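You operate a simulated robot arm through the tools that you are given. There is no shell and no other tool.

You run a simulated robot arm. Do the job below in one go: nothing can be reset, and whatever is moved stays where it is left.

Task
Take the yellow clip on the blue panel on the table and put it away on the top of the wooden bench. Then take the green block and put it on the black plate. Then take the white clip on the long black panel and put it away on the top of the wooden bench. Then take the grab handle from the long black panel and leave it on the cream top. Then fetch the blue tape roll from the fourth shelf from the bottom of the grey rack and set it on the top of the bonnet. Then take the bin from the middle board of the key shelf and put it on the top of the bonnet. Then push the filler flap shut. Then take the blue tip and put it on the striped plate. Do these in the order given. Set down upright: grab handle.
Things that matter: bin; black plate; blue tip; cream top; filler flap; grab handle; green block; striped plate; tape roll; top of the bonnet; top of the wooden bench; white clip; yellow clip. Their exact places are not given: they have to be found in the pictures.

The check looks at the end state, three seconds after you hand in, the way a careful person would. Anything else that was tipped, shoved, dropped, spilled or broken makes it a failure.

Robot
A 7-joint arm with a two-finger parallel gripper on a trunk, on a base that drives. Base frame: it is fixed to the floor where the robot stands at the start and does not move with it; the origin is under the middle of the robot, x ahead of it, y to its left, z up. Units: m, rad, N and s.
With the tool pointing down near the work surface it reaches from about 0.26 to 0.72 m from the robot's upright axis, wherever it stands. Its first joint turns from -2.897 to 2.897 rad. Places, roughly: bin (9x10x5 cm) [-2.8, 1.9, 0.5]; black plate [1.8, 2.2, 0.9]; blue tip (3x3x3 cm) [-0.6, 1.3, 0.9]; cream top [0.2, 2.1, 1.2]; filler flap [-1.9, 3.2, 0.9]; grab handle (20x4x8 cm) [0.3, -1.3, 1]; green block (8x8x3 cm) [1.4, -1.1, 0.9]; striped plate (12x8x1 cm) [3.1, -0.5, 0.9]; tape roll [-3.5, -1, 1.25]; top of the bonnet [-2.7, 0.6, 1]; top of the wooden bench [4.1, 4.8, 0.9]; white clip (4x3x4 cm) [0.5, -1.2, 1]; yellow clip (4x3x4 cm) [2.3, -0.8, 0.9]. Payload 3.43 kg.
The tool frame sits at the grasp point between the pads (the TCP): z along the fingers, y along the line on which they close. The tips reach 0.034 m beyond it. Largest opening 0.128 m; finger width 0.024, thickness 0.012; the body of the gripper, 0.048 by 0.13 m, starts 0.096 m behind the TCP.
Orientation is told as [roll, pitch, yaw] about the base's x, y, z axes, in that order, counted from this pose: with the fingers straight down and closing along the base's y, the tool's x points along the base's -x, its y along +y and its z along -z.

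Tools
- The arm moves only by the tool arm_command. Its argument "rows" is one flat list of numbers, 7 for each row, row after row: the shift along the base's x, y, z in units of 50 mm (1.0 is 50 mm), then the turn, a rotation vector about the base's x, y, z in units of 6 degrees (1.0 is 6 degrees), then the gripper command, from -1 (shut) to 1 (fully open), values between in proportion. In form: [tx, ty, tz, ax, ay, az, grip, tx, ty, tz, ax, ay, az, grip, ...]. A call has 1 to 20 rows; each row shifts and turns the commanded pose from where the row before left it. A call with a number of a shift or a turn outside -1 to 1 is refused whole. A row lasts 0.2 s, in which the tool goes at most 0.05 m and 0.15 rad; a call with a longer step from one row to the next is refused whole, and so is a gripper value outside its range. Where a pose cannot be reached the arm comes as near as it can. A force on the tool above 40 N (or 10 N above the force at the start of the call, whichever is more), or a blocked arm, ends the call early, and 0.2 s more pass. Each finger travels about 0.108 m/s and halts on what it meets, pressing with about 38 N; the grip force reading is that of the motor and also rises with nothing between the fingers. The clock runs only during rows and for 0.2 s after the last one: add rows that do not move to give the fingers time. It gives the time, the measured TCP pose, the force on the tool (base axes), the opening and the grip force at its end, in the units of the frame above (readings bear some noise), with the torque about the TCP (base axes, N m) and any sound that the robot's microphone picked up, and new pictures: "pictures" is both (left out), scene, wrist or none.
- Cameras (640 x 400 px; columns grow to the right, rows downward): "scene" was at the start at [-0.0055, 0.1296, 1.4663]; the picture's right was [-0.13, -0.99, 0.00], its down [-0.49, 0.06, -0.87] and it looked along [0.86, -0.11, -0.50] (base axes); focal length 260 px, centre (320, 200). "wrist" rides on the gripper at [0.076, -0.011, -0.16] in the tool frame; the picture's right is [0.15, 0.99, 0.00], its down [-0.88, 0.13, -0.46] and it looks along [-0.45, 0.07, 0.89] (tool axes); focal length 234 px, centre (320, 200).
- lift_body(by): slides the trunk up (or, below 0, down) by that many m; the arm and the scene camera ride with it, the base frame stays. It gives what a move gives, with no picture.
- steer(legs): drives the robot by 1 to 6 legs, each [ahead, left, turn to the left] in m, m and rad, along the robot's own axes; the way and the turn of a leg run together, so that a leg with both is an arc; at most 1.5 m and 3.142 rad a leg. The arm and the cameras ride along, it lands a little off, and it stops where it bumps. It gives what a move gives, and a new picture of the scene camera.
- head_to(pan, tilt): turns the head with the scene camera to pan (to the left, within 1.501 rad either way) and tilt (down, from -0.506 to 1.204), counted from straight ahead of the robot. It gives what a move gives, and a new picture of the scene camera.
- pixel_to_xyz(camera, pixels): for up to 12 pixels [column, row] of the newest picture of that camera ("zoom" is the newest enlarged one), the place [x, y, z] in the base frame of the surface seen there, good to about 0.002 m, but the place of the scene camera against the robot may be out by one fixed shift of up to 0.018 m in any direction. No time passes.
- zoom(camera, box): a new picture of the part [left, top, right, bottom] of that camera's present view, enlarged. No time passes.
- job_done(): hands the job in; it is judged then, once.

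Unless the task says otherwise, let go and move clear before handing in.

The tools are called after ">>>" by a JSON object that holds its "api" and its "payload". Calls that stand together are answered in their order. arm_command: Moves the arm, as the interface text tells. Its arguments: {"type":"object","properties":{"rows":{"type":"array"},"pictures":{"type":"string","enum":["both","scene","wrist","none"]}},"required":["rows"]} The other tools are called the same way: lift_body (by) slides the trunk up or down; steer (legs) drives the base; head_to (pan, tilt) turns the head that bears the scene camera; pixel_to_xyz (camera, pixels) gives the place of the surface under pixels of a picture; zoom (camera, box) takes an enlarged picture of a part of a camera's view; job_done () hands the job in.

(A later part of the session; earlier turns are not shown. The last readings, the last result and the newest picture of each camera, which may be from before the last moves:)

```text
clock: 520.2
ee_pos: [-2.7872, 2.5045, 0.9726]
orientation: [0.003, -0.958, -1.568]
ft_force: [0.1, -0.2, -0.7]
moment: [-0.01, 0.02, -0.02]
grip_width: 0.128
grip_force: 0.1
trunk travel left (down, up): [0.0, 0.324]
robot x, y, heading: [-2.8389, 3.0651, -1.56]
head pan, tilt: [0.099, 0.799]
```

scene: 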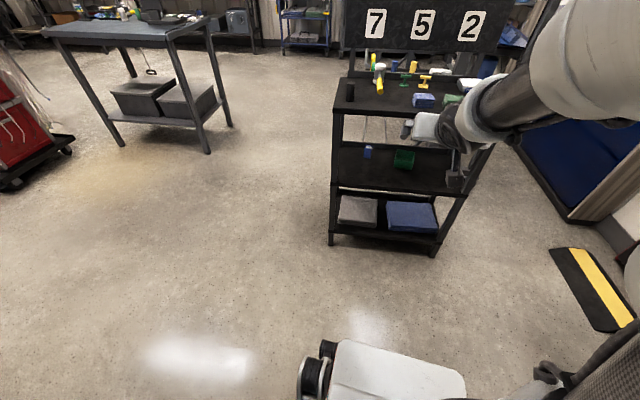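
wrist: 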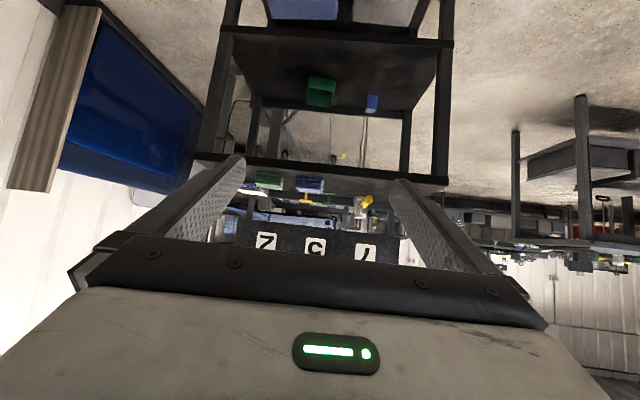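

The tool is straight again at 0.56 m ahead. I'll lower step by step in the free space in front of the shelf.

>>> {"api": "arm_command", "payload": {"rows": [0, -0.2, -0.8, 0, 0, 0, 1, 0, -0.2, -0.8, 0, 0, 0, 1, 0, -0.2, -0.8, 0, 0, 0, 1, 0, 0, -0.8, 0, 0, 0, 1, 0, 0, 0, 0, 0, 0, 1]}}

```text
clock: 521.4
ee_pos: [-2.7848, 2.4767, 0.8131]
orientation: [-0.005, -0.957, -1.564]
ft_force: [-0.8, 0.8, -0.4]
moment: [0.02, 0.0, 0.0]
grip_width: 0.128
grip_force: 0.0
trunk travel left (down, up): [0.0, 0.324]
robot x, y, heading: [-2.8344, 3.0635, -1.564]
head pan, tilt: [0.099, 0.799]
```

scene: 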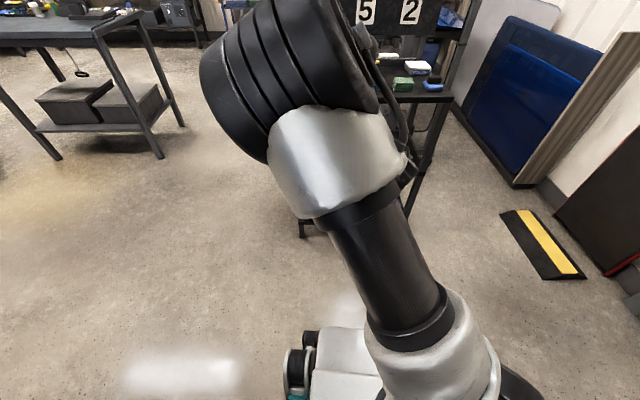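
wrist: 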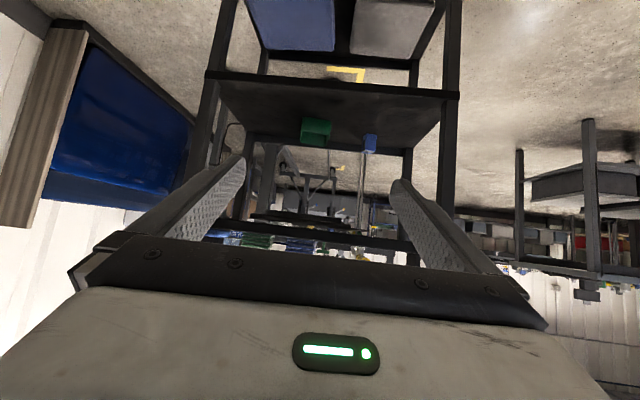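

>>> {"api": "pixel_to_xyz", "payload": {"camera": "scene", "pixels": [[220, 90], [280, 20], [330, 40], [330, 160], [380, 100], [300, 120], [390, 250], [410, 180]]}}

>>> {"api": "arm_command", "payload": {"rows": [0, 0, -0.8, 0, 0, 0, 1, 0, 0, -0.8, 0, 0, 0, 1, 0, 0, -0.8, 0, 0, 0, 1, 0, 0, -0.8, 0, 0, 0, 1, 0, 0, 0, 0, 0, 0, 1]}}

```text
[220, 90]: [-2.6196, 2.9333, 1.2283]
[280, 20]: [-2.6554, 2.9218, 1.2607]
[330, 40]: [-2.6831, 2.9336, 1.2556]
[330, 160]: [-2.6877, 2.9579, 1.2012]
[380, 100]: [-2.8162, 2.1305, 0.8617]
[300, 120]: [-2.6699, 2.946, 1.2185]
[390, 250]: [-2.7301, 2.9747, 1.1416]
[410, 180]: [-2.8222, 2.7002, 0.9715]
```

```text
clock: 522.6
ee_pos: [-2.7857, 2.4742, 0.655]
orientation: [-0.004, -0.959, -1.563]
ft_force: [-0.1, 0.3, -0.3]
moment: [-0.01, 0.04, 0.01]
grip_width: 0.1282
grip_force: 0.3
trunk travel left (down, up): [0.0, 0.324]
robot x, y, heading: [-2.8402, 3.0694, -1.561]
head pan, tilt: [0.099, 0.799]
```

scene: 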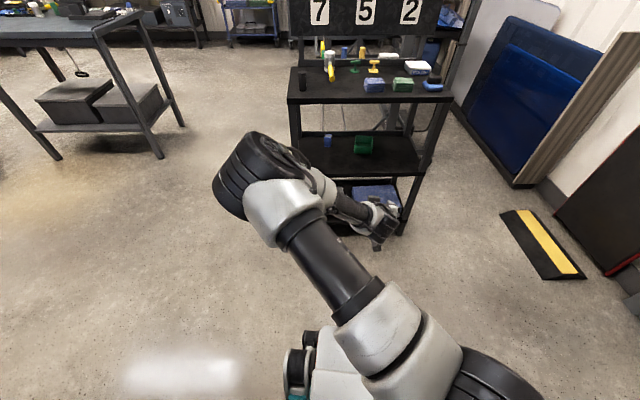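
wrist: 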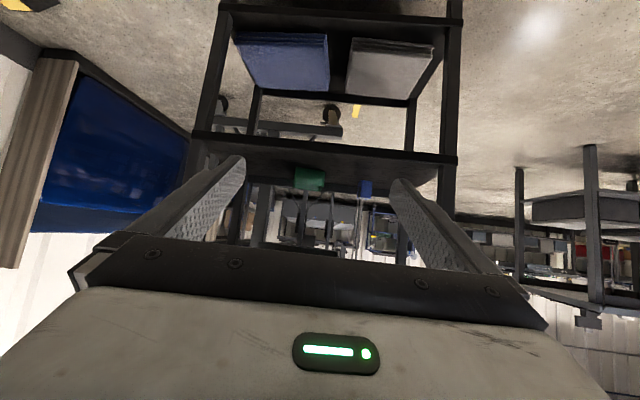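

>>> {"api": "pixel_to_xyz", "payload": {"camera": "scene", "pixels": [[220, 185], [240, 150], [280, 150], [265, 200], [310, 180], [345, 205], [375, 215], [390, 215], [300, 160], [330, 195]]}}

>>> {"api": "zoom", "payload": {"camera": "scene", "box": [200, 60, 480, 260]}}

```text
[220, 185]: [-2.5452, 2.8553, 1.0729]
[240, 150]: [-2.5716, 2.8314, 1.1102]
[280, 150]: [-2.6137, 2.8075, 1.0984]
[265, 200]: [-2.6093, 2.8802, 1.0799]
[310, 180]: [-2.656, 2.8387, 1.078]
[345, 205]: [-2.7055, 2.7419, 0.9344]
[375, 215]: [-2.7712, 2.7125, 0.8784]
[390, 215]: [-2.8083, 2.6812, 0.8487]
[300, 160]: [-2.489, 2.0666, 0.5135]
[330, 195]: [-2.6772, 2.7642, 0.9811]
```

```text
2.00 times, centred on (340, 160) of scene
```

zoom: 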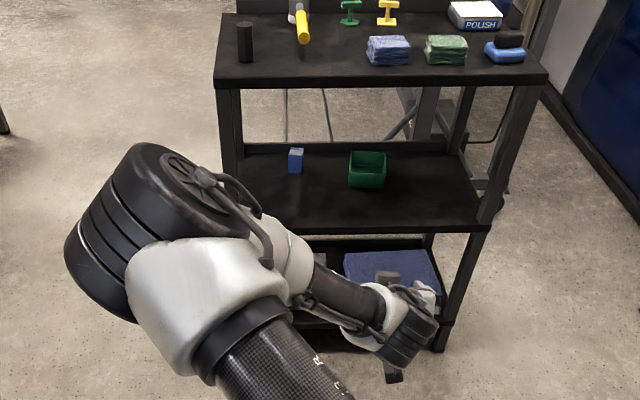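

The elbow now sits left at about (-2.57,2.82,1.09), ~0.33 m behind the TCP, so inserting by driving keeps it clear of the shelf. I'll lower to z≈0.56 here.

>>> {"api": "arm_command", "payload": {"rows": [0, 0, -0.7, 0, 0, 0, 1, 0, 0, -0.7, 0, 0, 0, 1, 0, 0, -0.5, 0, 0, 0, 1, 0, 0, 0, 0, 0, 0, 1]}}

>>> {"api": "pixel_to_xyz", "payload": {"camera": "scene", "pixels": [[240, 150], [280, 150], [300, 170], [345, 215], [375, 220]]}}

```text
clock: 523.6
ee_pos: [-2.7838, 2.4756, 0.5601]
orientation: [-0.004, -0.958, -1.563]
ft_force: [-0.2, -0.2, 1.0]
moment: [0.0, 0.01, 0.01]
grip_width: 0.1279
grip_force: 0.0
trunk travel left (down, up): [0.0, 0.324]
robot x, y, heading: [-2.8378, 3.0668, -1.563]
head pan, tilt: [0.099, 0.799]
```

scene: 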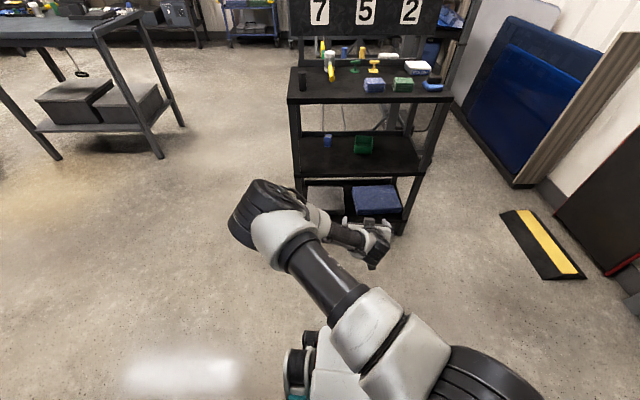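
wrist: 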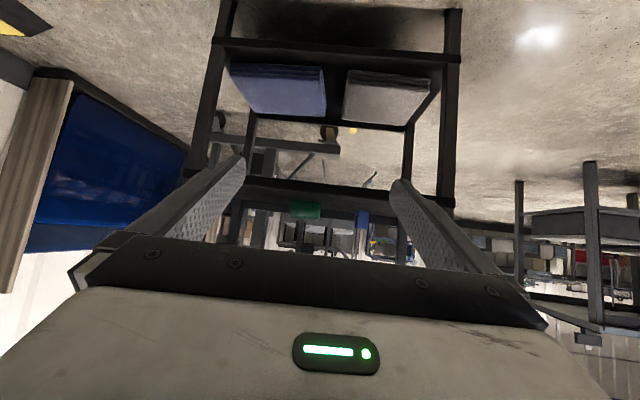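

```text
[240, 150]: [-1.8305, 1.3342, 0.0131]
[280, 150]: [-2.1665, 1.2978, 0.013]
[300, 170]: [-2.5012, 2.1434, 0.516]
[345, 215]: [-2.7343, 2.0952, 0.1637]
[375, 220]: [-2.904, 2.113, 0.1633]
```

>>> {"api": "pixel_to_xyz", "payload": {"camera": "scene", "pixels": [[260, 190], [290, 195], [310, 210], [345, 235], [378, 238], [240, 210], [385, 228], [365, 225]]}}

>>> {"api": "pixel_to_xyz", "payload": {"camera": "wrist", "pixels": [[305, 210], [295, 210], [318, 210], [362, 218], [305, 195], [250, 185], [400, 200], [305, 203], [215, 120], [448, 120]]}}

>>> {"api": "zoom", "payload": {"camera": "wrist", "box": [220, 150, 460, 260]}}

```text
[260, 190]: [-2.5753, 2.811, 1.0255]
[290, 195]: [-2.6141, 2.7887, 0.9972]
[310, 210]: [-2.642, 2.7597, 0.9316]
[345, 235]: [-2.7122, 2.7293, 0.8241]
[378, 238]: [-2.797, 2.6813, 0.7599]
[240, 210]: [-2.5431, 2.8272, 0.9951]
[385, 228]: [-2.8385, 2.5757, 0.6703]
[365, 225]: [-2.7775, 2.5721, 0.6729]
```

```text
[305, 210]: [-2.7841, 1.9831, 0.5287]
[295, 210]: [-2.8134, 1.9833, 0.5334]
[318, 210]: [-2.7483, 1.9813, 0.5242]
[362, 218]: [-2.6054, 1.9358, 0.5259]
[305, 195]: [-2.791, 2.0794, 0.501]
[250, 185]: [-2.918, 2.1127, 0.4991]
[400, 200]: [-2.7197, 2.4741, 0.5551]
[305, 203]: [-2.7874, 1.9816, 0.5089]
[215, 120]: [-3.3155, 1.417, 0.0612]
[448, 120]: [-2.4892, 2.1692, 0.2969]
```

```text
2.67 times, centred on (340, 205) of wrist
```

zoom: 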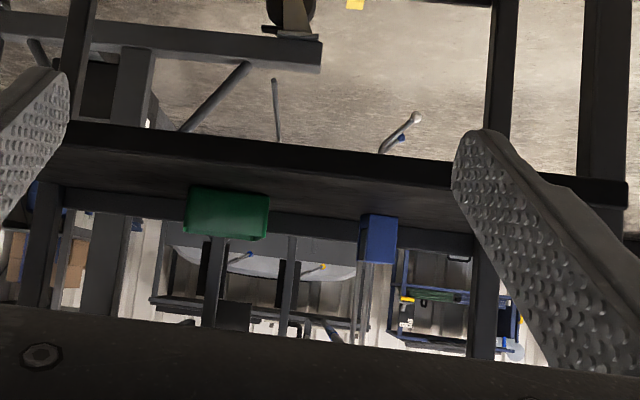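

The bin is at x -2.829…-2.741 (centre -2.785), front face y≈1.982, board z≈0.500, and the TCP is already aligned in x. I'll insert by driving 0.3 m ahead first.

>>> {"api": "steer", "payload": {"legs": [[0.3, 0, 0]]}}

>>> {"api": "arm_command", "payload": {"rows": [0, 0, 0, 0, 0, 0, 1]}}

```text
clock: 525.6
ee_pos: [-2.779, 2.1786, 0.5589]
orientation: [-0.003, -0.958, -1.558]
ft_force: [-0.2, -0.9, 0.7]
moment: [0.0, -0.02, -0.02]
grip_width: 0.128
grip_force: 0.1
trunk travel left (down, up): [0.0, 0.324]
robot x, y, heading: [-2.8343, 2.772, -1.556]
head pan, tilt: [0.099, 0.799]
```

scene: 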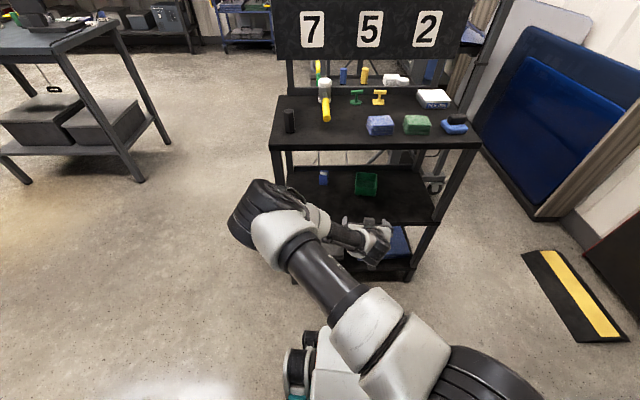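

```text
clock: 526.0
ee_pos: [-2.7779, 2.1781, 0.5591]
orientation: [-0.005, -0.959, -1.557]
ft_force: [0.2, -0.3, 0.9]
moment: [0.01, 0.0, 0.03]
grip_width: 0.1282
grip_force: 0.0
trunk travel left (down, up): [0.0, 0.324]
robot x, y, heading: [-2.8308, 2.7697, -1.556]
head pan, tilt: [0.099, 0.799]
```

scene: 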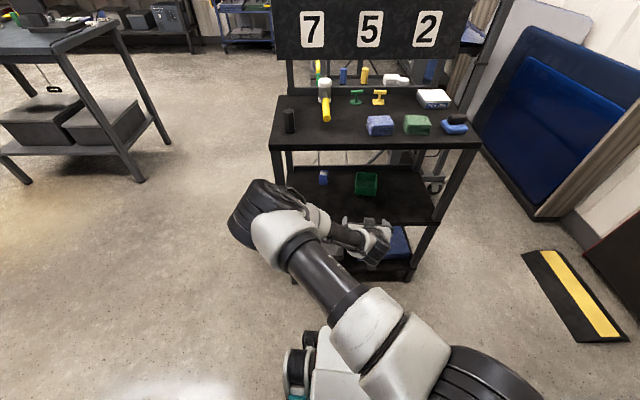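
wrist: 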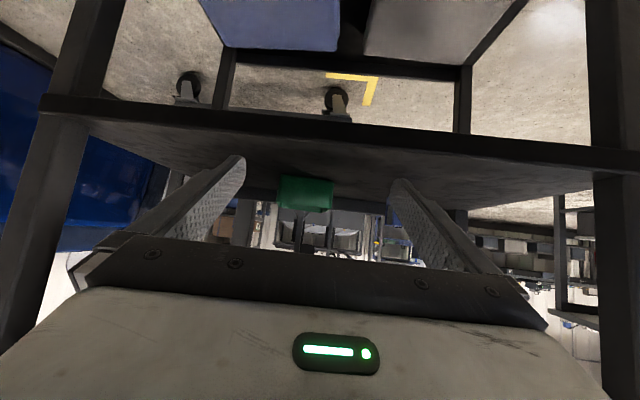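

Aligned within 7 mm. I'll drive another 0.13 m with a small right correction.

>>> {"api": "steer", "payload": {"legs": [[0.13, -0.01, 0]]}}

>>> {"api": "arm_command", "payload": {"rows": [0, 0, 0, 0, 0, 0, 1]}}

```text
clock: 527.3
ee_pos: [-2.7885, 2.0483, 0.5587]
orientation: [-0.003, -0.959, -1.558]
ft_force: [0.7, -0.1, 0.5]
moment: [-0.01, -0.02, -0.02]
grip_width: 0.1277
grip_force: 0.1
trunk travel left (down, up): [0.0, 0.324]
robot x, y, heading: [-2.8371, 2.6413, -1.558]
head pan, tilt: [0.099, 0.799]
```

scene: 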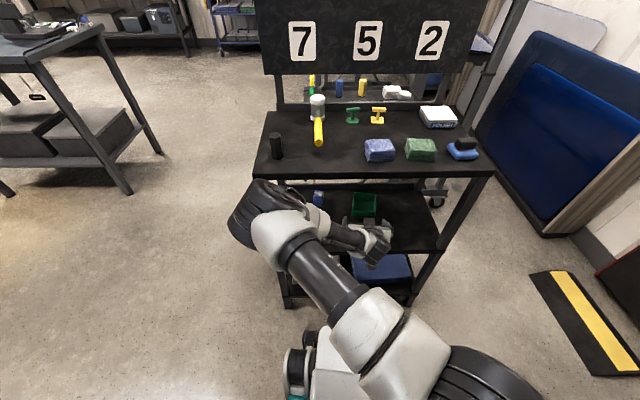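

```text
clock: 527.7
ee_pos: [-2.7891, 2.0483, 0.5587]
orientation: [-0.004, -0.957, -1.558]
ft_force: [-0.2, 0.6, 0.0]
moment: [0.03, -0.05, 0.01]
grip_width: 0.1279
grip_force: 0.0
trunk travel left (down, up): [0.0, 0.324]
robot x, y, heading: [-2.8426, 2.6406, -1.563]
head pan, tilt: [0.099, 0.799]
```

scene: 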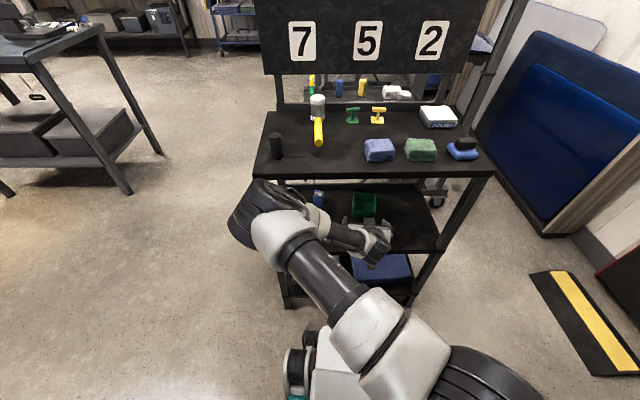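
wrist: 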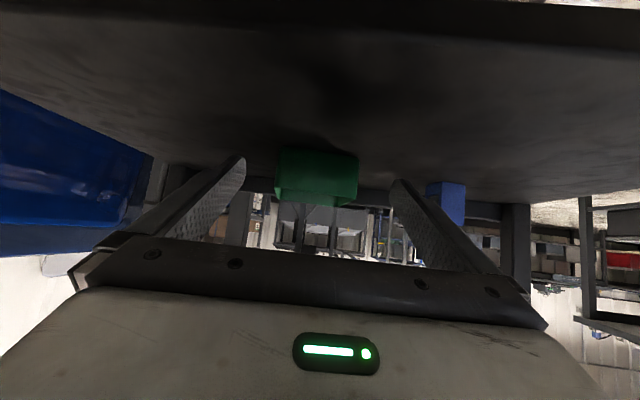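

>>> {"api": "pixel_to_xyz", "payload": {"camera": "scene", "pixels": [[255, 184], [268, 184], [285, 190], [300, 205], [320, 215], [258, 174], [360, 174], [378, 240], [360, 228]]}}

>>> {"api": "pixel_to_xyz", "payload": {"camera": "wrist", "pixels": [[318, 180], [285, 180], [350, 180], [318, 160], [318, 195], [280, 175], [355, 170], [318, 120]]}}

```text
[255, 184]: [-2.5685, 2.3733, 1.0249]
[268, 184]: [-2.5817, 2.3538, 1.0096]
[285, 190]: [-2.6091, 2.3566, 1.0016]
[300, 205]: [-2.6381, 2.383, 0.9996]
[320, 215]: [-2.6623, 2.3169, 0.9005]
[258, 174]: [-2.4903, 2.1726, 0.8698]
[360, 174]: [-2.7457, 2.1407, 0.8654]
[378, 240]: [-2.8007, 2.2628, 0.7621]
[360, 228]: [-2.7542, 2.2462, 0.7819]
```

```text
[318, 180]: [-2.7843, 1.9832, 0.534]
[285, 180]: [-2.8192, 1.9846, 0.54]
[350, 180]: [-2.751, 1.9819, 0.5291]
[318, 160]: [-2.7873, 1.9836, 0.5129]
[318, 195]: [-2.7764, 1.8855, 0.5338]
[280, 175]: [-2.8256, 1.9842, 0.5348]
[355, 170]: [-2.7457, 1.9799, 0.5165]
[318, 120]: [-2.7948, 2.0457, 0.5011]
```

>>> {"api": "zoom", "payload": {"camera": "scene", "box": [220, 150, 420, 290]}}

>>> {"api": "pixel_to_xyz", "payload": {"camera": "scene", "pixels": [[312, 205], [320, 208], [326, 215], [335, 223], [345, 226], [352, 230], [365, 222], [380, 228], [305, 198], [290, 183]]}}

```text
2.86 times, centred on (320, 220) of scene
```

zoom: 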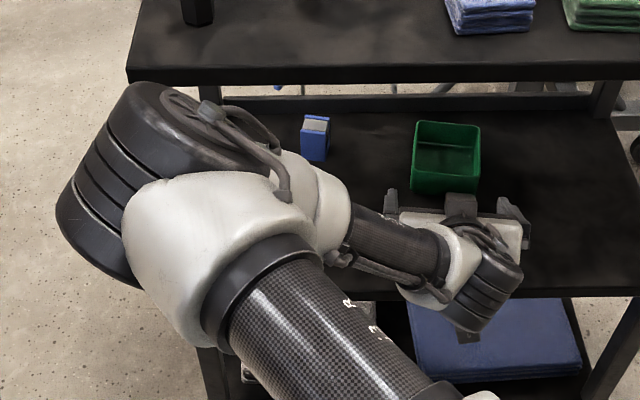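

```text
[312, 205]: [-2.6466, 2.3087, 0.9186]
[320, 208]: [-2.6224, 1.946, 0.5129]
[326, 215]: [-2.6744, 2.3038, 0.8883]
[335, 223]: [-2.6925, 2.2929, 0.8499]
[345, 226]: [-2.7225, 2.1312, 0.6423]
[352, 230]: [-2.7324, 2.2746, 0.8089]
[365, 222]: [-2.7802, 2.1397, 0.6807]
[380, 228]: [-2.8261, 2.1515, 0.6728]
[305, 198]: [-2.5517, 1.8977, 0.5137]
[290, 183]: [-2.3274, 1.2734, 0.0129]
```

The forearm's front-most point is at y≈2.29 versus the top board edge at y≈2.15, so there is room for the last 7 cm. I'll advance with the arm in small steps.

>>> {"api": "arm_command", "payload": {"rows": [0.03, -0.4, 0, 0, 0, 0, 1, 0.03, -0.5, 0, 0, 0, 0, 1, 0, -0.45, 0, 0, 0, 0, 1, 0, 0, 0, 0, 0, 0, 1]}}

```text
clock: 528.7
ee_pos: [-2.7843, 1.9829, 0.5597]
orientation: [-0.003, -0.959, -1.559]
ft_force: [-0.1, 0.5, -0.2]
moment: [0.0, 0.04, -0.01]
grip_width: 0.1279
grip_force: 0.0
trunk travel left (down, up): [0.0, 0.324]
robot x, y, heading: [-2.8418, 2.6413, -1.555]
head pan, tilt: [0.099, 0.799]
```

scene: 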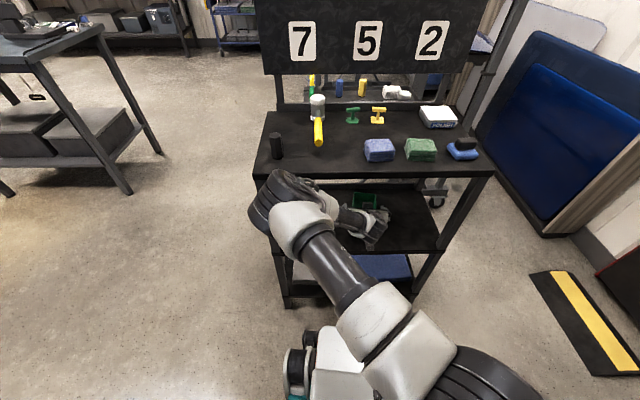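
wrist: 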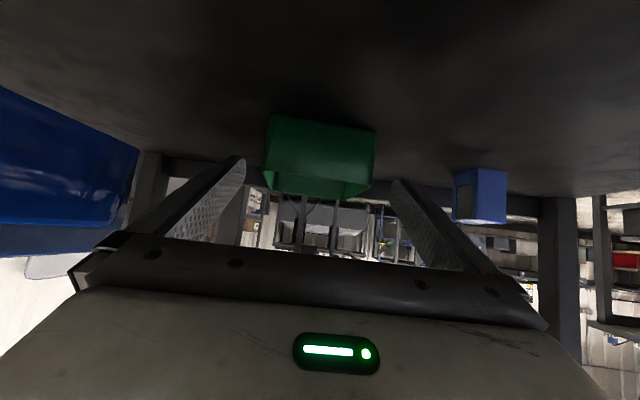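

The bin (265–375) sits between the fingers. I'll advance 8 mm more, lower to z≈0.537 and close gently.

>>> {"api": "arm_command", "payload": {"rows": [0, -0.16, -0.2, 0, 0, 0, 1, 0, 0, -0.25, 0, 0, 0, 1, 0, 0, 0, 0, 0, 0, 1, 0, 0, 0, 0, 0, 0, 0.2, 0, 0, 0, 0, 0, 0, -1, 0, 0, 0, 0, 0, 0, -1]}}

```text
clock: 530.1
ee_pos: [-2.7839, 1.9728, 0.5377]
orientation: [-0.004, -0.958, -1.56]
ft_force: [-0.5, -0.9, 0.7]
moment: [-0.07, 0.03, -0.04]
grip_width: 0.0897
grip_force: 37.8
trunk travel left (down, up): [0.0, 0.324]
robot x, y, heading: [-2.8432, 2.6419, -1.561]
head pan, tilt: [0.099, 0.799]
```

scene: 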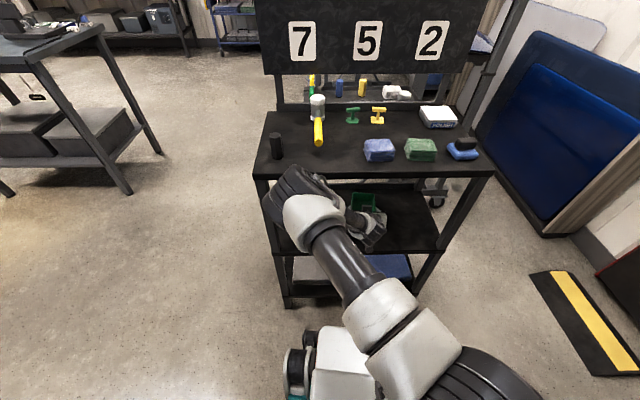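
wrist: 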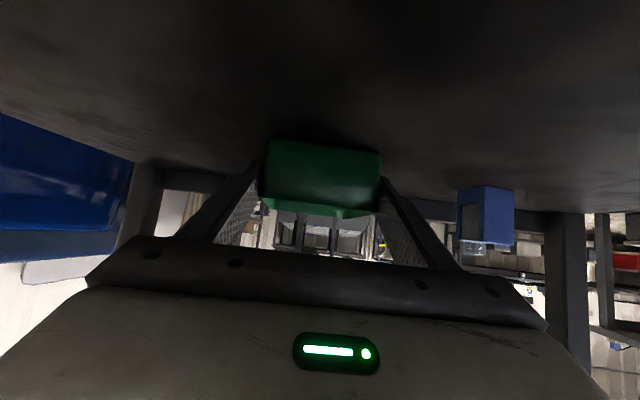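

Gripped (0.090 m). I'll lift 2.5 cm and then back straight out with the base.

>>> {"api": "arm_command", "payload": {"rows": [0, 0, 0.2, 0, 0, 0, -1, 0, 0, 0.3, 0, 0, 0, -1, 0, 0, 0, 0, 0, 0, -1]}}

>>> {"api": "pixel_to_xyz", "payload": {"camera": "wrist", "pixels": [[320, 170], [280, 165], [360, 175], [320, 205], [320, 120]]}}

```text
clock: 530.9
ee_pos: [-2.7847, 1.9746, 0.5622]
orientation: [-0.003, -0.958, -1.558]
ft_force: [0.8, -0.5, -0.9]
moment: [0.04, -0.02, 0.05]
grip_width: 0.0899
grip_force: 37.8
trunk travel left (down, up): [0.0, 0.324]
robot x, y, heading: [-2.8398, 2.6388, -1.556]
head pan, tilt: [0.099, 0.799]
```

scene: 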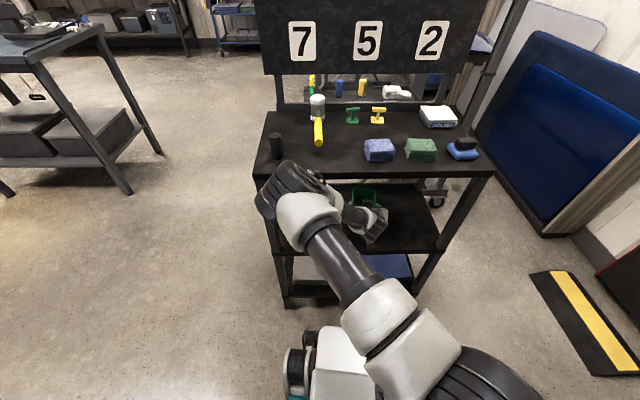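
wrist: 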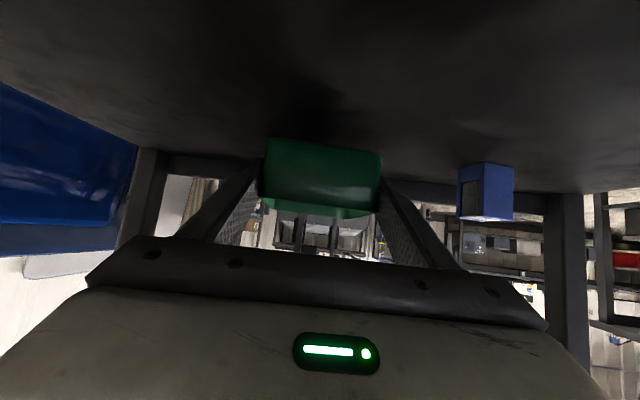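

```text
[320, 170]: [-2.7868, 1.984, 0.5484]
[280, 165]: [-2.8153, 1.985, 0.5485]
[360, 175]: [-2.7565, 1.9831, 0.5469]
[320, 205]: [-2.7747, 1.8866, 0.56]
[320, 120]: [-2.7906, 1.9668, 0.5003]
```

The bin is off the board and level. I'll back straight out 0.5 m.

>>> {"api": "steer", "payload": {"legs": [[-0.5, 0, 0]]}}

>>> {"api": "lift_body", "payload": {"by": 0.15}}

>>> {"api": "arm_command", "payload": {"rows": [0, 0, 0.7, 0, 0, 0, -1, 0, 0, 0.8, 0, 0, 0, -1, 0, 0, 0.8, 0, 0, 0, -1, 0, 0, 0.8, 0, 0, 0, -1, 0, 0, 0.8, 0, 0, 0, -1, 0, 0, 0, 0, 0, 0, -1]}}

```text
clock: 533.9
ee_pos: [-2.7907, 2.4793, 0.562]
orientation: [-0.005, -0.956, -1.559]
ft_force: [-0.3, 0.5, -0.6]
moment: [0.02, -0.01, 0.04]
grip_width: 0.0897
grip_force: 38.5
trunk travel left (down, up): [0.0, 0.324]
robot x, y, heading: [-2.8479, 3.1475, -1.561]
head pan, tilt: [0.099, 0.799]
```

scene: 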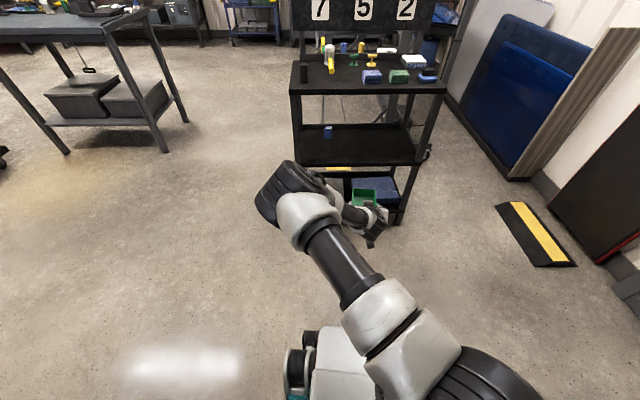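

```text
clock: 535.6
ee_pos: [-2.79, 2.479, 0.7116]
orientation: [-0.004, -0.959, -1.557]
ft_force: [0.6, -0.2, -0.1]
moment: [0.04, 0.01, 0.01]
grip_width: 0.0894
grip_force: 37.7
trunk travel left (down, up): [-0.15, 0.174]
robot x, y, heading: [-2.8496, 3.1427, -1.558]
head pan, tilt: [0.099, 0.799]
```

```text
clock: 537.0
ee_pos: [-2.79, 2.4764, 0.9073]
orientation: [-0.002, -0.958, -1.56]
ft_force: [-0.2, 0.2, -1.0]
moment: [0.04, 0.01, 0.03]
grip_width: 0.0895
grip_force: 38.2
trunk travel left (down, up): [-0.15, 0.174]
robot x, y, heading: [-2.8466, 3.1438, -1.558]
head pan, tilt: [0.099, 0.799]
```

scene: 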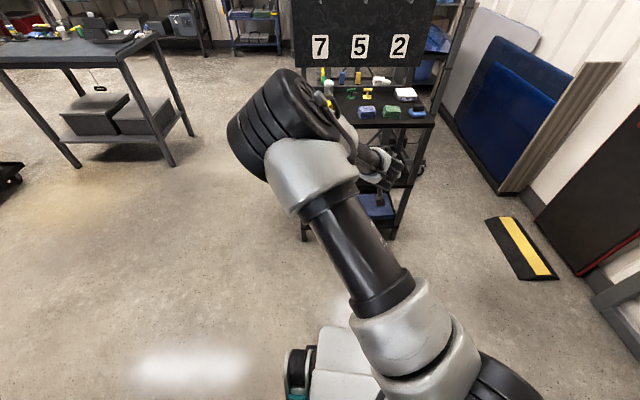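
wrist: 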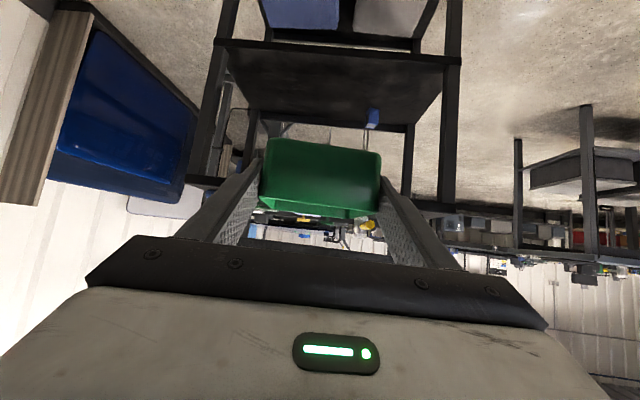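

>>> {"api": "arm_command", "payload": {"rows": [0, 0, 0.8, 0, 0, 0, -1, 0, 0, 0.8, 0, 0, 0, -1, 0, 0.4, 0.8, 0, 0, 0, -1, 0, 0.4, 0.8, 0, 0, 0, -1, 0, 0.4, 0.8, 0, 0, 0, -1, 0, 0, 0, 0, 0, 0, -1]}}

```text
clock: 538.4
ee_pos: [-2.7879, 2.5397, 1.1072]
orientation: [-0.004, -0.957, -1.558]
ft_force: [0.0, 0.3, 0.2]
moment: [0.03, 0.01, -0.03]
grip_width: 0.0898
grip_force: 37.9
trunk travel left (down, up): [-0.15, 0.174]
robot x, y, heading: [-2.8452, 3.1425, -1.56]
head pan, tilt: [0.099, 0.799]
```

scene: 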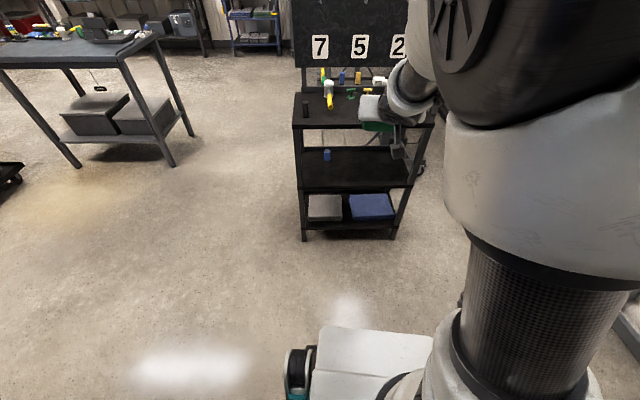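
wrist: 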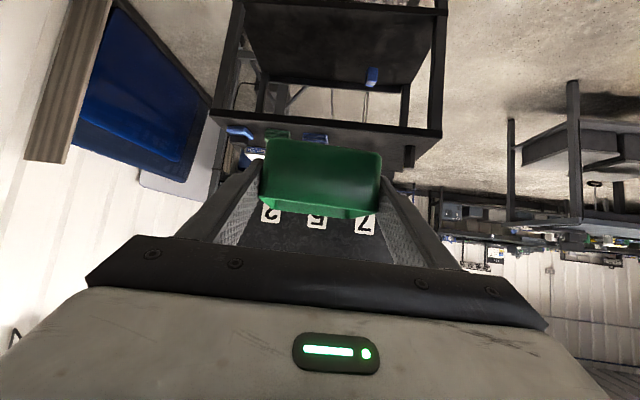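

The bin is level and the arm is back in its normal shape. I'll drive around the shelf corner toward the bonnet front in stages.

>>> {"api": "steer", "payload": {"legs": [[0, 0, 0.76], [0.7, 0.05, 0], [0.7, 0.1, 0]]}}

```text
clock: 547.8
ee_pos: [-1.2936, 1.8555, 1.1061]
orientation: [-0.004, -0.959, -0.795]
ft_force: [0.1, -0.1, -1.0]
moment: [0.06, 0.01, -0.04]
grip_width: 0.0895
grip_force: 37.6
trunk travel left (down, up): [-0.15, 0.174]
robot x, y, heading: [-1.755, 2.2527, -0.792]
head pan, tilt: [0.099, 0.799]
```

scene: 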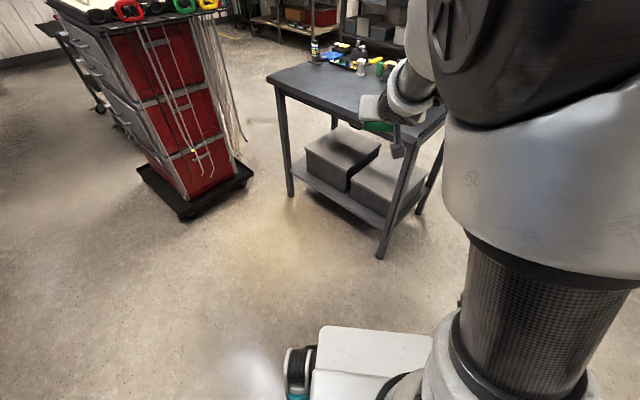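

>>> {"api": "steer", "payload": {"legs": [[0, 0, -0.78], [1.45, 0, 0], [0, 0, -1.57]]}}

>>> {"api": "head_to", "payload": {"pan": 0.1, "tilt": 0.7}}

```text
clock: 561.2
ee_pos: [-2.3832, 0.7341, 1.1072]
orientation: [-0.004, -0.958, 3.137]
ft_force: [0.3, -0.4, -1.3]
moment: [0.0, -0.03, 0.0]
grip_width: 0.0894
grip_force: 37.6
trunk travel left (down, up): [-0.15, 0.174]
robot x, y, heading: [-1.7792, 0.781, 3.14]
head pan, tilt: [0.099, 0.799]
```

scene: 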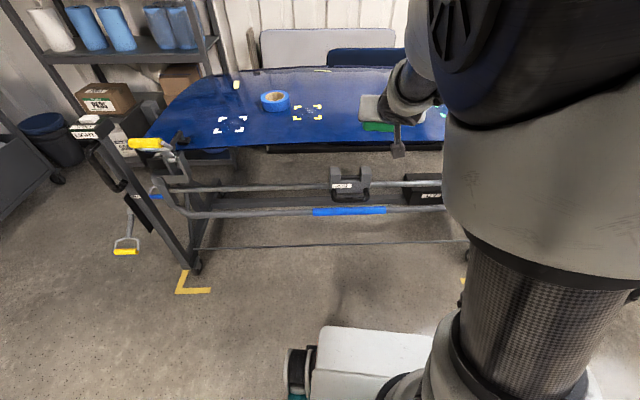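

```text
clock: 561.8
ee_pos: [-2.3843, 0.735, 1.1067]
orientation: [-0.004, -0.957, 3.139]
ft_force: [0.8, -1.1, -1.1]
moment: [-0.02, -0.02, 0.01]
grip_width: 0.0895
grip_force: 37.7
trunk travel left (down, up): [-0.15, 0.174]
robot x, y, heading: [-1.7786, 0.7841, 3.131]
head pan, tilt: [0.099, 0.7]
```

scene: 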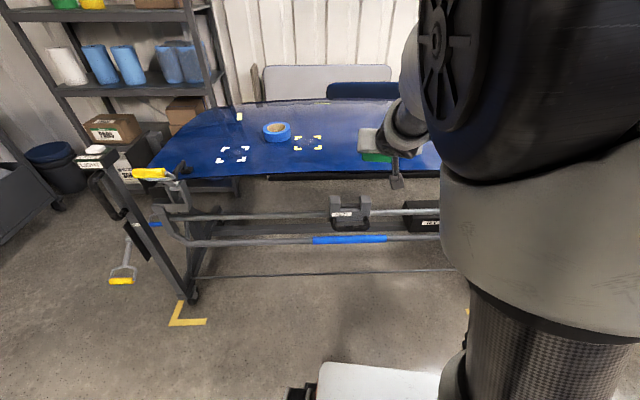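

The roll is in place at (277,131). I'll move 0.28 m ahead so the bin is over the bonnet at y≈0.74.

>>> {"api": "steer", "payload": {"legs": [[0.27, 0.02, 0]]}}

>>> {"api": "arm_command", "payload": {"rows": [-0.4, 0, -0.5, 0, 0, 0, -1, 0, 0, -0.5, 0, 0, 0, -1, 0, 0, 0, 0, 0, 0, -1]}}

```text
clock: 563.7
ee_pos: [-2.6488, 0.7181, 1.1065]
orientation: [-0.004, -0.959, 3.134]
ft_force: [-0.2, 0.0, -0.6]
moment: [0.01, -0.02, -0.01]
grip_width: 0.0897
grip_force: 38.1
trunk travel left (down, up): [-0.15, 0.174]
robot x, y, heading: [-2.0453, 0.7637, 3.131]
head pan, tilt: [0.099, 0.7]
```

scene: 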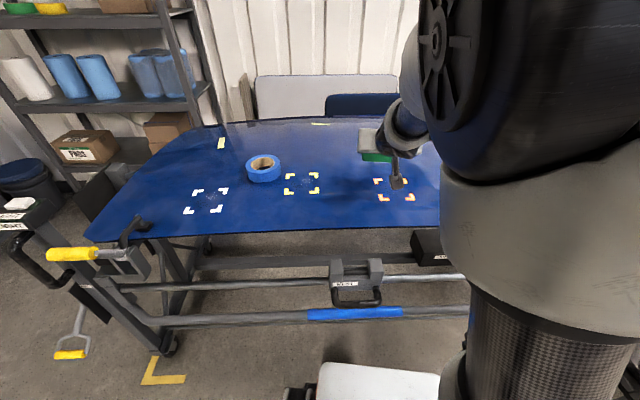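

```text
clock: 564.5
ee_pos: [-2.6708, 0.7174, 1.0568]
orientation: [-0.005, -0.96, 3.135]
ft_force: [-0.2, -0.4, -0.6]
moment: [0.01, -0.03, 0.02]
grip_width: 0.0896
grip_force: 37.7
trunk travel left (down, up): [-0.15, 0.174]
robot x, y, heading: [-2.0432, 0.7674, 3.132]
head pan, tilt: [0.099, 0.7]
```

scene: 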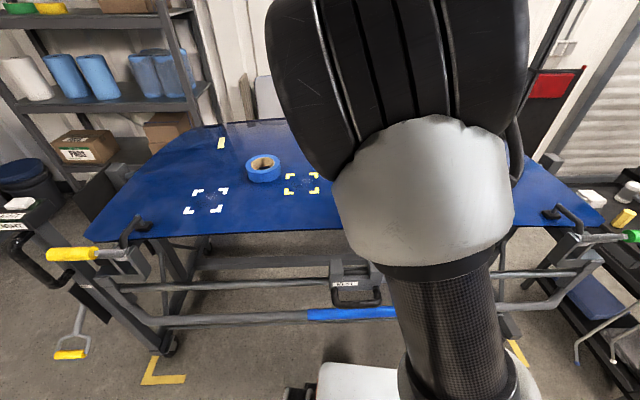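
wrist: 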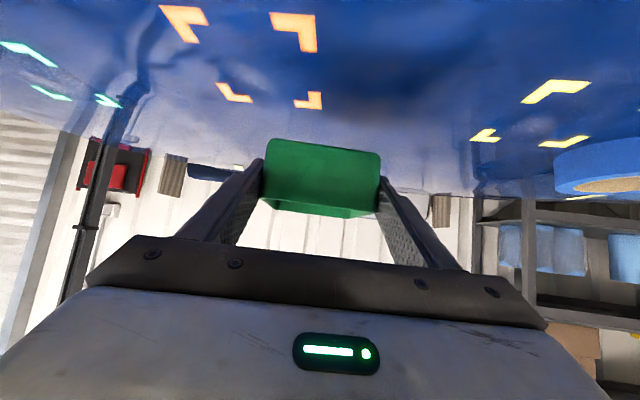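

>>> {"api": "pixel_to_xyz", "payload": {"camera": "wrist", "pixels": [[320, 100], [320, 125], [250, 130], [400, 130], [320, 165], [320, 60], [290, 165], [360, 170], [320, 208], [280, 135]]}}

```text
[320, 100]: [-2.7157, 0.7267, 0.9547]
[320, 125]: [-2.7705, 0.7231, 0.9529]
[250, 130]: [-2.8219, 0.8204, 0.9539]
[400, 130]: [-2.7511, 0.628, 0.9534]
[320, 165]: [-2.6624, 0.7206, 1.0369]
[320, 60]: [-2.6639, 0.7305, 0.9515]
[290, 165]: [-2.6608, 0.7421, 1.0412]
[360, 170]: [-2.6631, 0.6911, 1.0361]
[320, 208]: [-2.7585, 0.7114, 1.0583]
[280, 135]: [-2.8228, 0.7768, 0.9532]
```

The surface under the bin is z≈0.9545. I'll lower to TCP≈0.994, then finely.

>>> {"api": "arm_command", "payload": {"rows": [0, 0, -0.5, 0, 0, 0, -1, 0, 0, -0.4, 0, 0, 0, -1, 0, 0, -0.25, 0, 0, 0, -1, 0, 0, -0.08, 0, 0, 0, -1, 0, 0, 0, 0, 0, 0, -1]}}

```text
clock: 565.7
ee_pos: [-2.6715, 0.719, 0.9946]
orientation: [-0.003, -0.958, 3.134]
ft_force: [1.0, -0.3, 0.1]
moment: [-0.01, -0.01, -0.02]
grip_width: 0.0894
grip_force: 38.5
trunk travel left (down, up): [-0.15, 0.174]
robot x, y, heading: [-2.0433, 0.7634, 3.132]
head pan, tilt: [0.099, 0.7]
```

scene: 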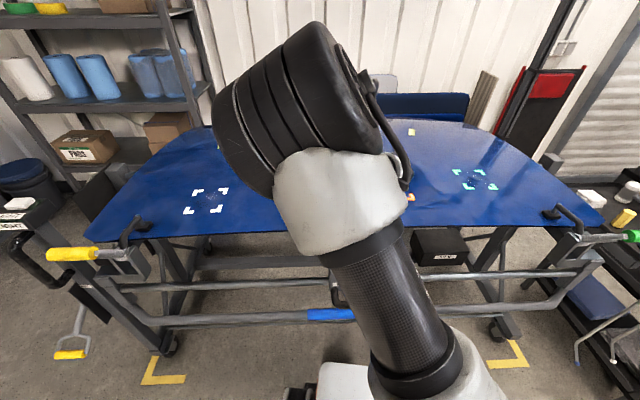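
wrist: 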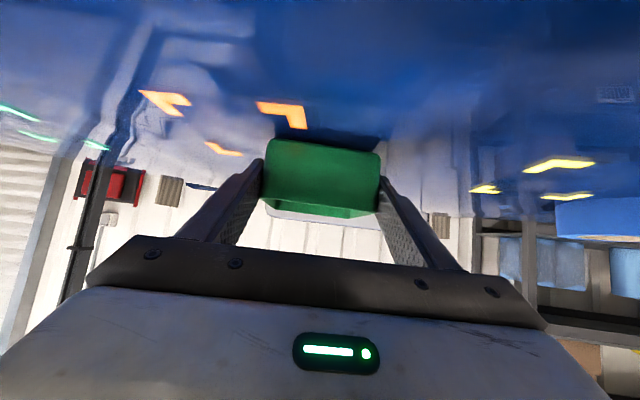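

>>> {"api": "arm_command", "payload": {"rows": [0, 0, -0.04, 0, 0, 0, -1, 0, 0, 0, 0, 0, 0, -1], "pictures": "none"}}

>>> {"api": "pixel_to_xyz", "payload": {"camera": "wrist", "pixels": [[320, 142], [300, 141], [350, 145], [320, 200], [300, 135], [345, 135]]}}

```text
clock: 566.3
ee_pos: [-2.67, 0.7188, 0.9917]
orientation: [-0.004, -0.958, 3.133]
ft_force: [-0.3, 1.2, -1.3]
moment: [0.01, -0.06, -0.01]
grip_width: 0.0897
grip_force: 37.8
trunk travel left (down, up): [-0.15, 0.174]
robot x, y, heading: [-2.0452, 0.7672, 3.131]
head pan, tilt: [0.099, 0.7]
```

```text
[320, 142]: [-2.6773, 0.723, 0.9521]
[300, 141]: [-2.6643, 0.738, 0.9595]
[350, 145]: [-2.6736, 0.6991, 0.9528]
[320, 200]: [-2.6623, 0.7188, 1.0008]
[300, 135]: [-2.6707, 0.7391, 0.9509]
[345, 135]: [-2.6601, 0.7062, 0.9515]
```

>>> {"api": "arm_command", "payload": {"rows": [0, 0, -0.03, 0, 0, 0, -1, 0, 0, 0, 0, 0, 0, -1, 0, 0, 0, 0, 0, 0, 0.45, 0, 0, 0, 0, 0, 0, 0.7, 0, 0, 0, 0, 0, 0, 0.9, 0, 0, 0, 0, 0, 0, 0.9], "pictures": "wrist"}}

```text
clock: 567.7
ee_pos: [-2.6699, 0.7183, 0.9905]
orientation: [-0.004, -0.957, 3.133]
ft_force: [1.3, -0.2, -1.3]
moment: [-0.01, -0.03, -0.01]
grip_width: 0.1219
grip_force: 0.1
trunk travel left (down, up): [-0.15, 0.174]
robot x, y, heading: [-2.0449, 0.7616, 3.131]
head pan, tilt: [0.099, 0.7]
```

wrist: 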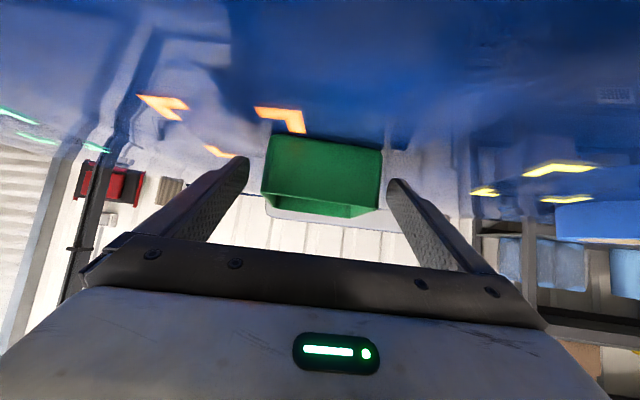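

Released; the bin rests level. I'll withdraw back-and-up.

>>> {"api": "arm_command", "payload": {"rows": [0.5, 0, 0.35, 0, 0, 0, 1, 0.7, 0, 0.5, 0, 0, 0, 1, 0.7, 0, 0.5, 0, 0, 0, 1, 0.5, 0, 0.7, 0, 0, 0, 1, 0, 0, 0.8, 0, 0, 0, 1, 0, 0, 0, 0, 0, 0, 1]}}

```text
clock: 569.3
ee_pos: [-2.5516, 0.7238, 1.091]
orientation: [0.081, -0.865, 3.053]
ft_force: [0.3, 0.2, 0.3]
moment: [-0.02, -0.03, -0.01]
grip_width: 0.1282
grip_force: 0.0
trunk travel left (down, up): [-0.15, 0.174]
robot x, y, heading: [-2.0447, 0.7652, 3.133]
head pan, tilt: [0.099, 0.7]
stopped in row 6: the arm was blocked; the commanded pose is now the measured one
```

scene: 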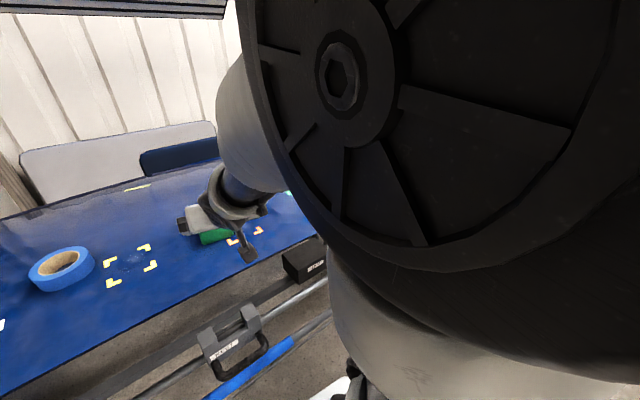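
wrist: 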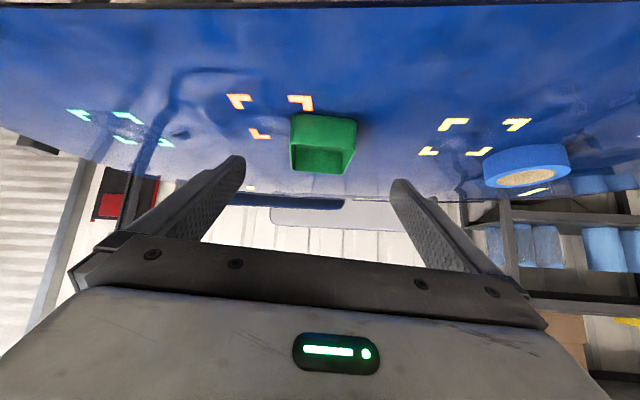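

The elbow touched the head mast (view displaced); bin and roll look untouched at wrist (325,143) and (527,165). I'll tilt the tool back toward vertical to bring the arm into a normal posture.

>>> {"api": "arm_command", "payload": {"rows": [0, 0, 0.3, 0, -0.9, 0, 1, 0, 0, 0.3, 0, -0.9, 0, 1, 0, 0, 0.3, 0, -0.9, 0, 1, 0, 0, 0.3, 0, -0.9, 0, 1, 0, 0, 0, 0, 0, 0, 1]}}

```text
clock: 570.5
ee_pos: [-2.5521, 0.7211, 1.1581]
orientation: [0.041, -0.501, 3.089]
ft_force: [0.0, 0.2, -0.1]
moment: [-0.01, -0.01, -0.02]
grip_width: 0.1281
grip_force: 0.1
trunk travel left (down, up): [-0.15, 0.174]
robot x, y, heading: [-2.0421, 0.7666, 3.134]
head pan, tilt: [0.099, 0.7]
```

scene: 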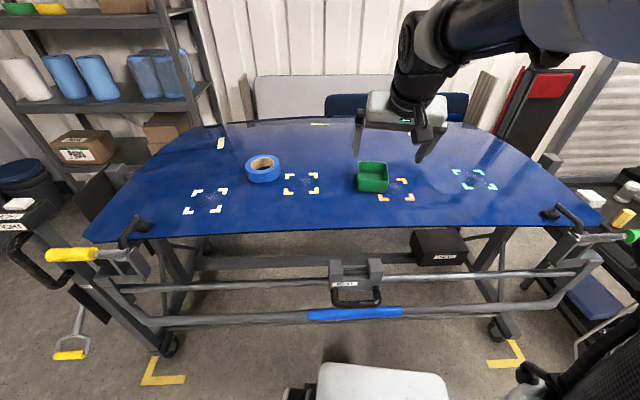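
wrist: 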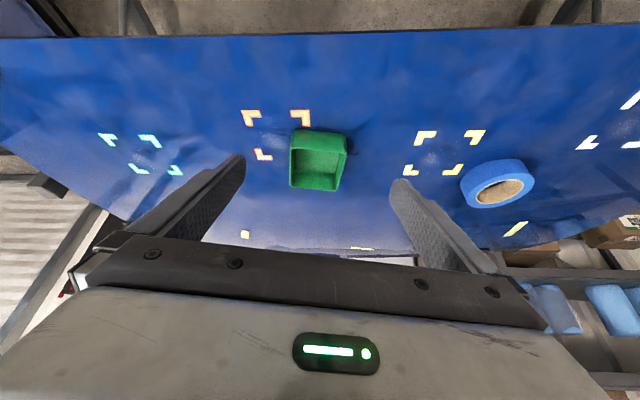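

Bin and roll both sit on the bonnet. Next is the filler flap; I'll straighten the tool, back off and drive north to the car's flank.

>>> {"api": "arm_command", "payload": {"rows": [0, 0, 0, 0, -0.95, 0.1, 0, 0, 0, 0, 0, -0.95, 0.1, 0, 0, 0, 0, 0, -0.95, 0.1, 0, 0, 0, 0, 0, -0.95, 0.1, 0, 0, 0, 0, 0, -0.95, 0, 0, 0, 0, 0, 0, 0, 0, 0], "pictures": "none"}}

>>> {"api": "steer", "payload": {"legs": [[-0.32, 0, 0], [0, 0, -1.56], [1.2, 0, 0]]}}

>>> {"api": "head_to", "payload": {"pan": 0.2, "tilt": 0.5}}

```text
clock: 571.9
ee_pos: [-2.5524, 0.7223, 1.1577]
orientation: [0.026, -0.004, 3.132]
ft_force: [-0.8, 0.7, -0.6]
moment: [0.0, -0.01, -0.02]
grip_width: 0.0641
grip_force: 0.1
trunk travel left (down, up): [-0.15, 0.174]
robot x, y, heading: [-2.0434, 0.7642, 3.133]
head pan, tilt: [0.099, 0.7]
```

```text
clock: 583.7
ee_pos: [-1.7846, 2.475, 1.1572]
orientation: [0.027, -0.002, 1.578]
ft_force: [0.3, 0.0, -1.3]
moment: [-0.02, 0.05, 0.0]
grip_width: 0.0641
grip_force: 0.0
trunk travel left (down, up): [-0.15, 0.174]
robot x, y, heading: [-1.7329, 1.9662, 1.577]
head pan, tilt: [0.099, 0.7]
```

scene: 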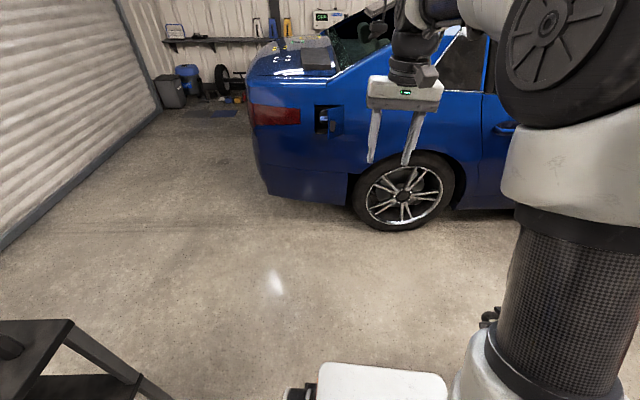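

```text
clock: 584.4
ee_pos: [-1.7839, 2.4751, 1.1567]
orientation: [0.026, -0.003, 1.578]
ft_force: [-0.2, -0.4, -0.1]
moment: [0.0, 0.03, 0.0]
grip_width: 0.0641
grip_force: 0.0
trunk travel left (down, up): [-0.15, 0.174]
robot x, y, heading: [-1.7333, 1.9661, 1.576]
head pan, tilt: [0.201, 0.499]
```

scene: 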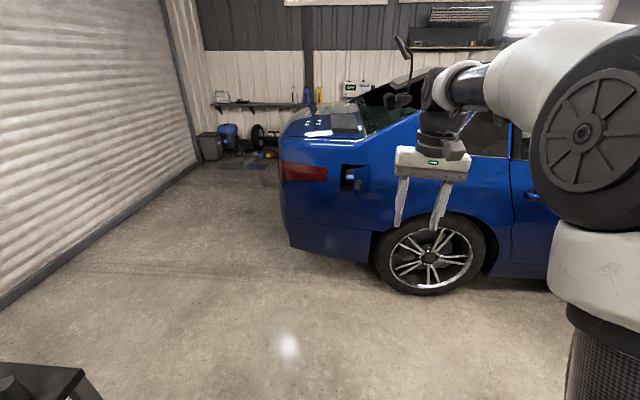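

>>> {"api": "zoom", "payload": {"camera": "scene", "box": [310, 140, 410, 220]}}

>>> {"api": "pixel_to_xyz", "payload": {"camera": "scene", "pixels": [[362, 178], [367, 178], [357, 178], [345, 178], [350, 180], [340, 178], [362, 170], [362, 188], [375, 178], [330, 190], [385, 190], [350, 200]]}}

```text
5.00 times, centred on (360, 180) of scene
```

zoom: 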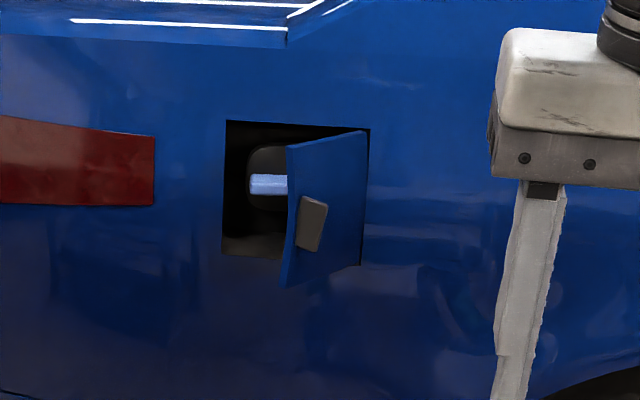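

```text
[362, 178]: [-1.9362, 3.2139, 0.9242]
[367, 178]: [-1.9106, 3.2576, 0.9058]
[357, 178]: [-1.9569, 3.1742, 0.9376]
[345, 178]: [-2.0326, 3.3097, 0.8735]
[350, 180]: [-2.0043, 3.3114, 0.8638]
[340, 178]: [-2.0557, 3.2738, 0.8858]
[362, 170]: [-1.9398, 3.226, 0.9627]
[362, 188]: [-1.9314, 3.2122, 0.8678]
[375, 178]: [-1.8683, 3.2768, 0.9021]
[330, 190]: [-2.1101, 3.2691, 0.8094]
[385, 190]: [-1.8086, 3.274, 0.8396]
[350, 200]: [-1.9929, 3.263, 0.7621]
```

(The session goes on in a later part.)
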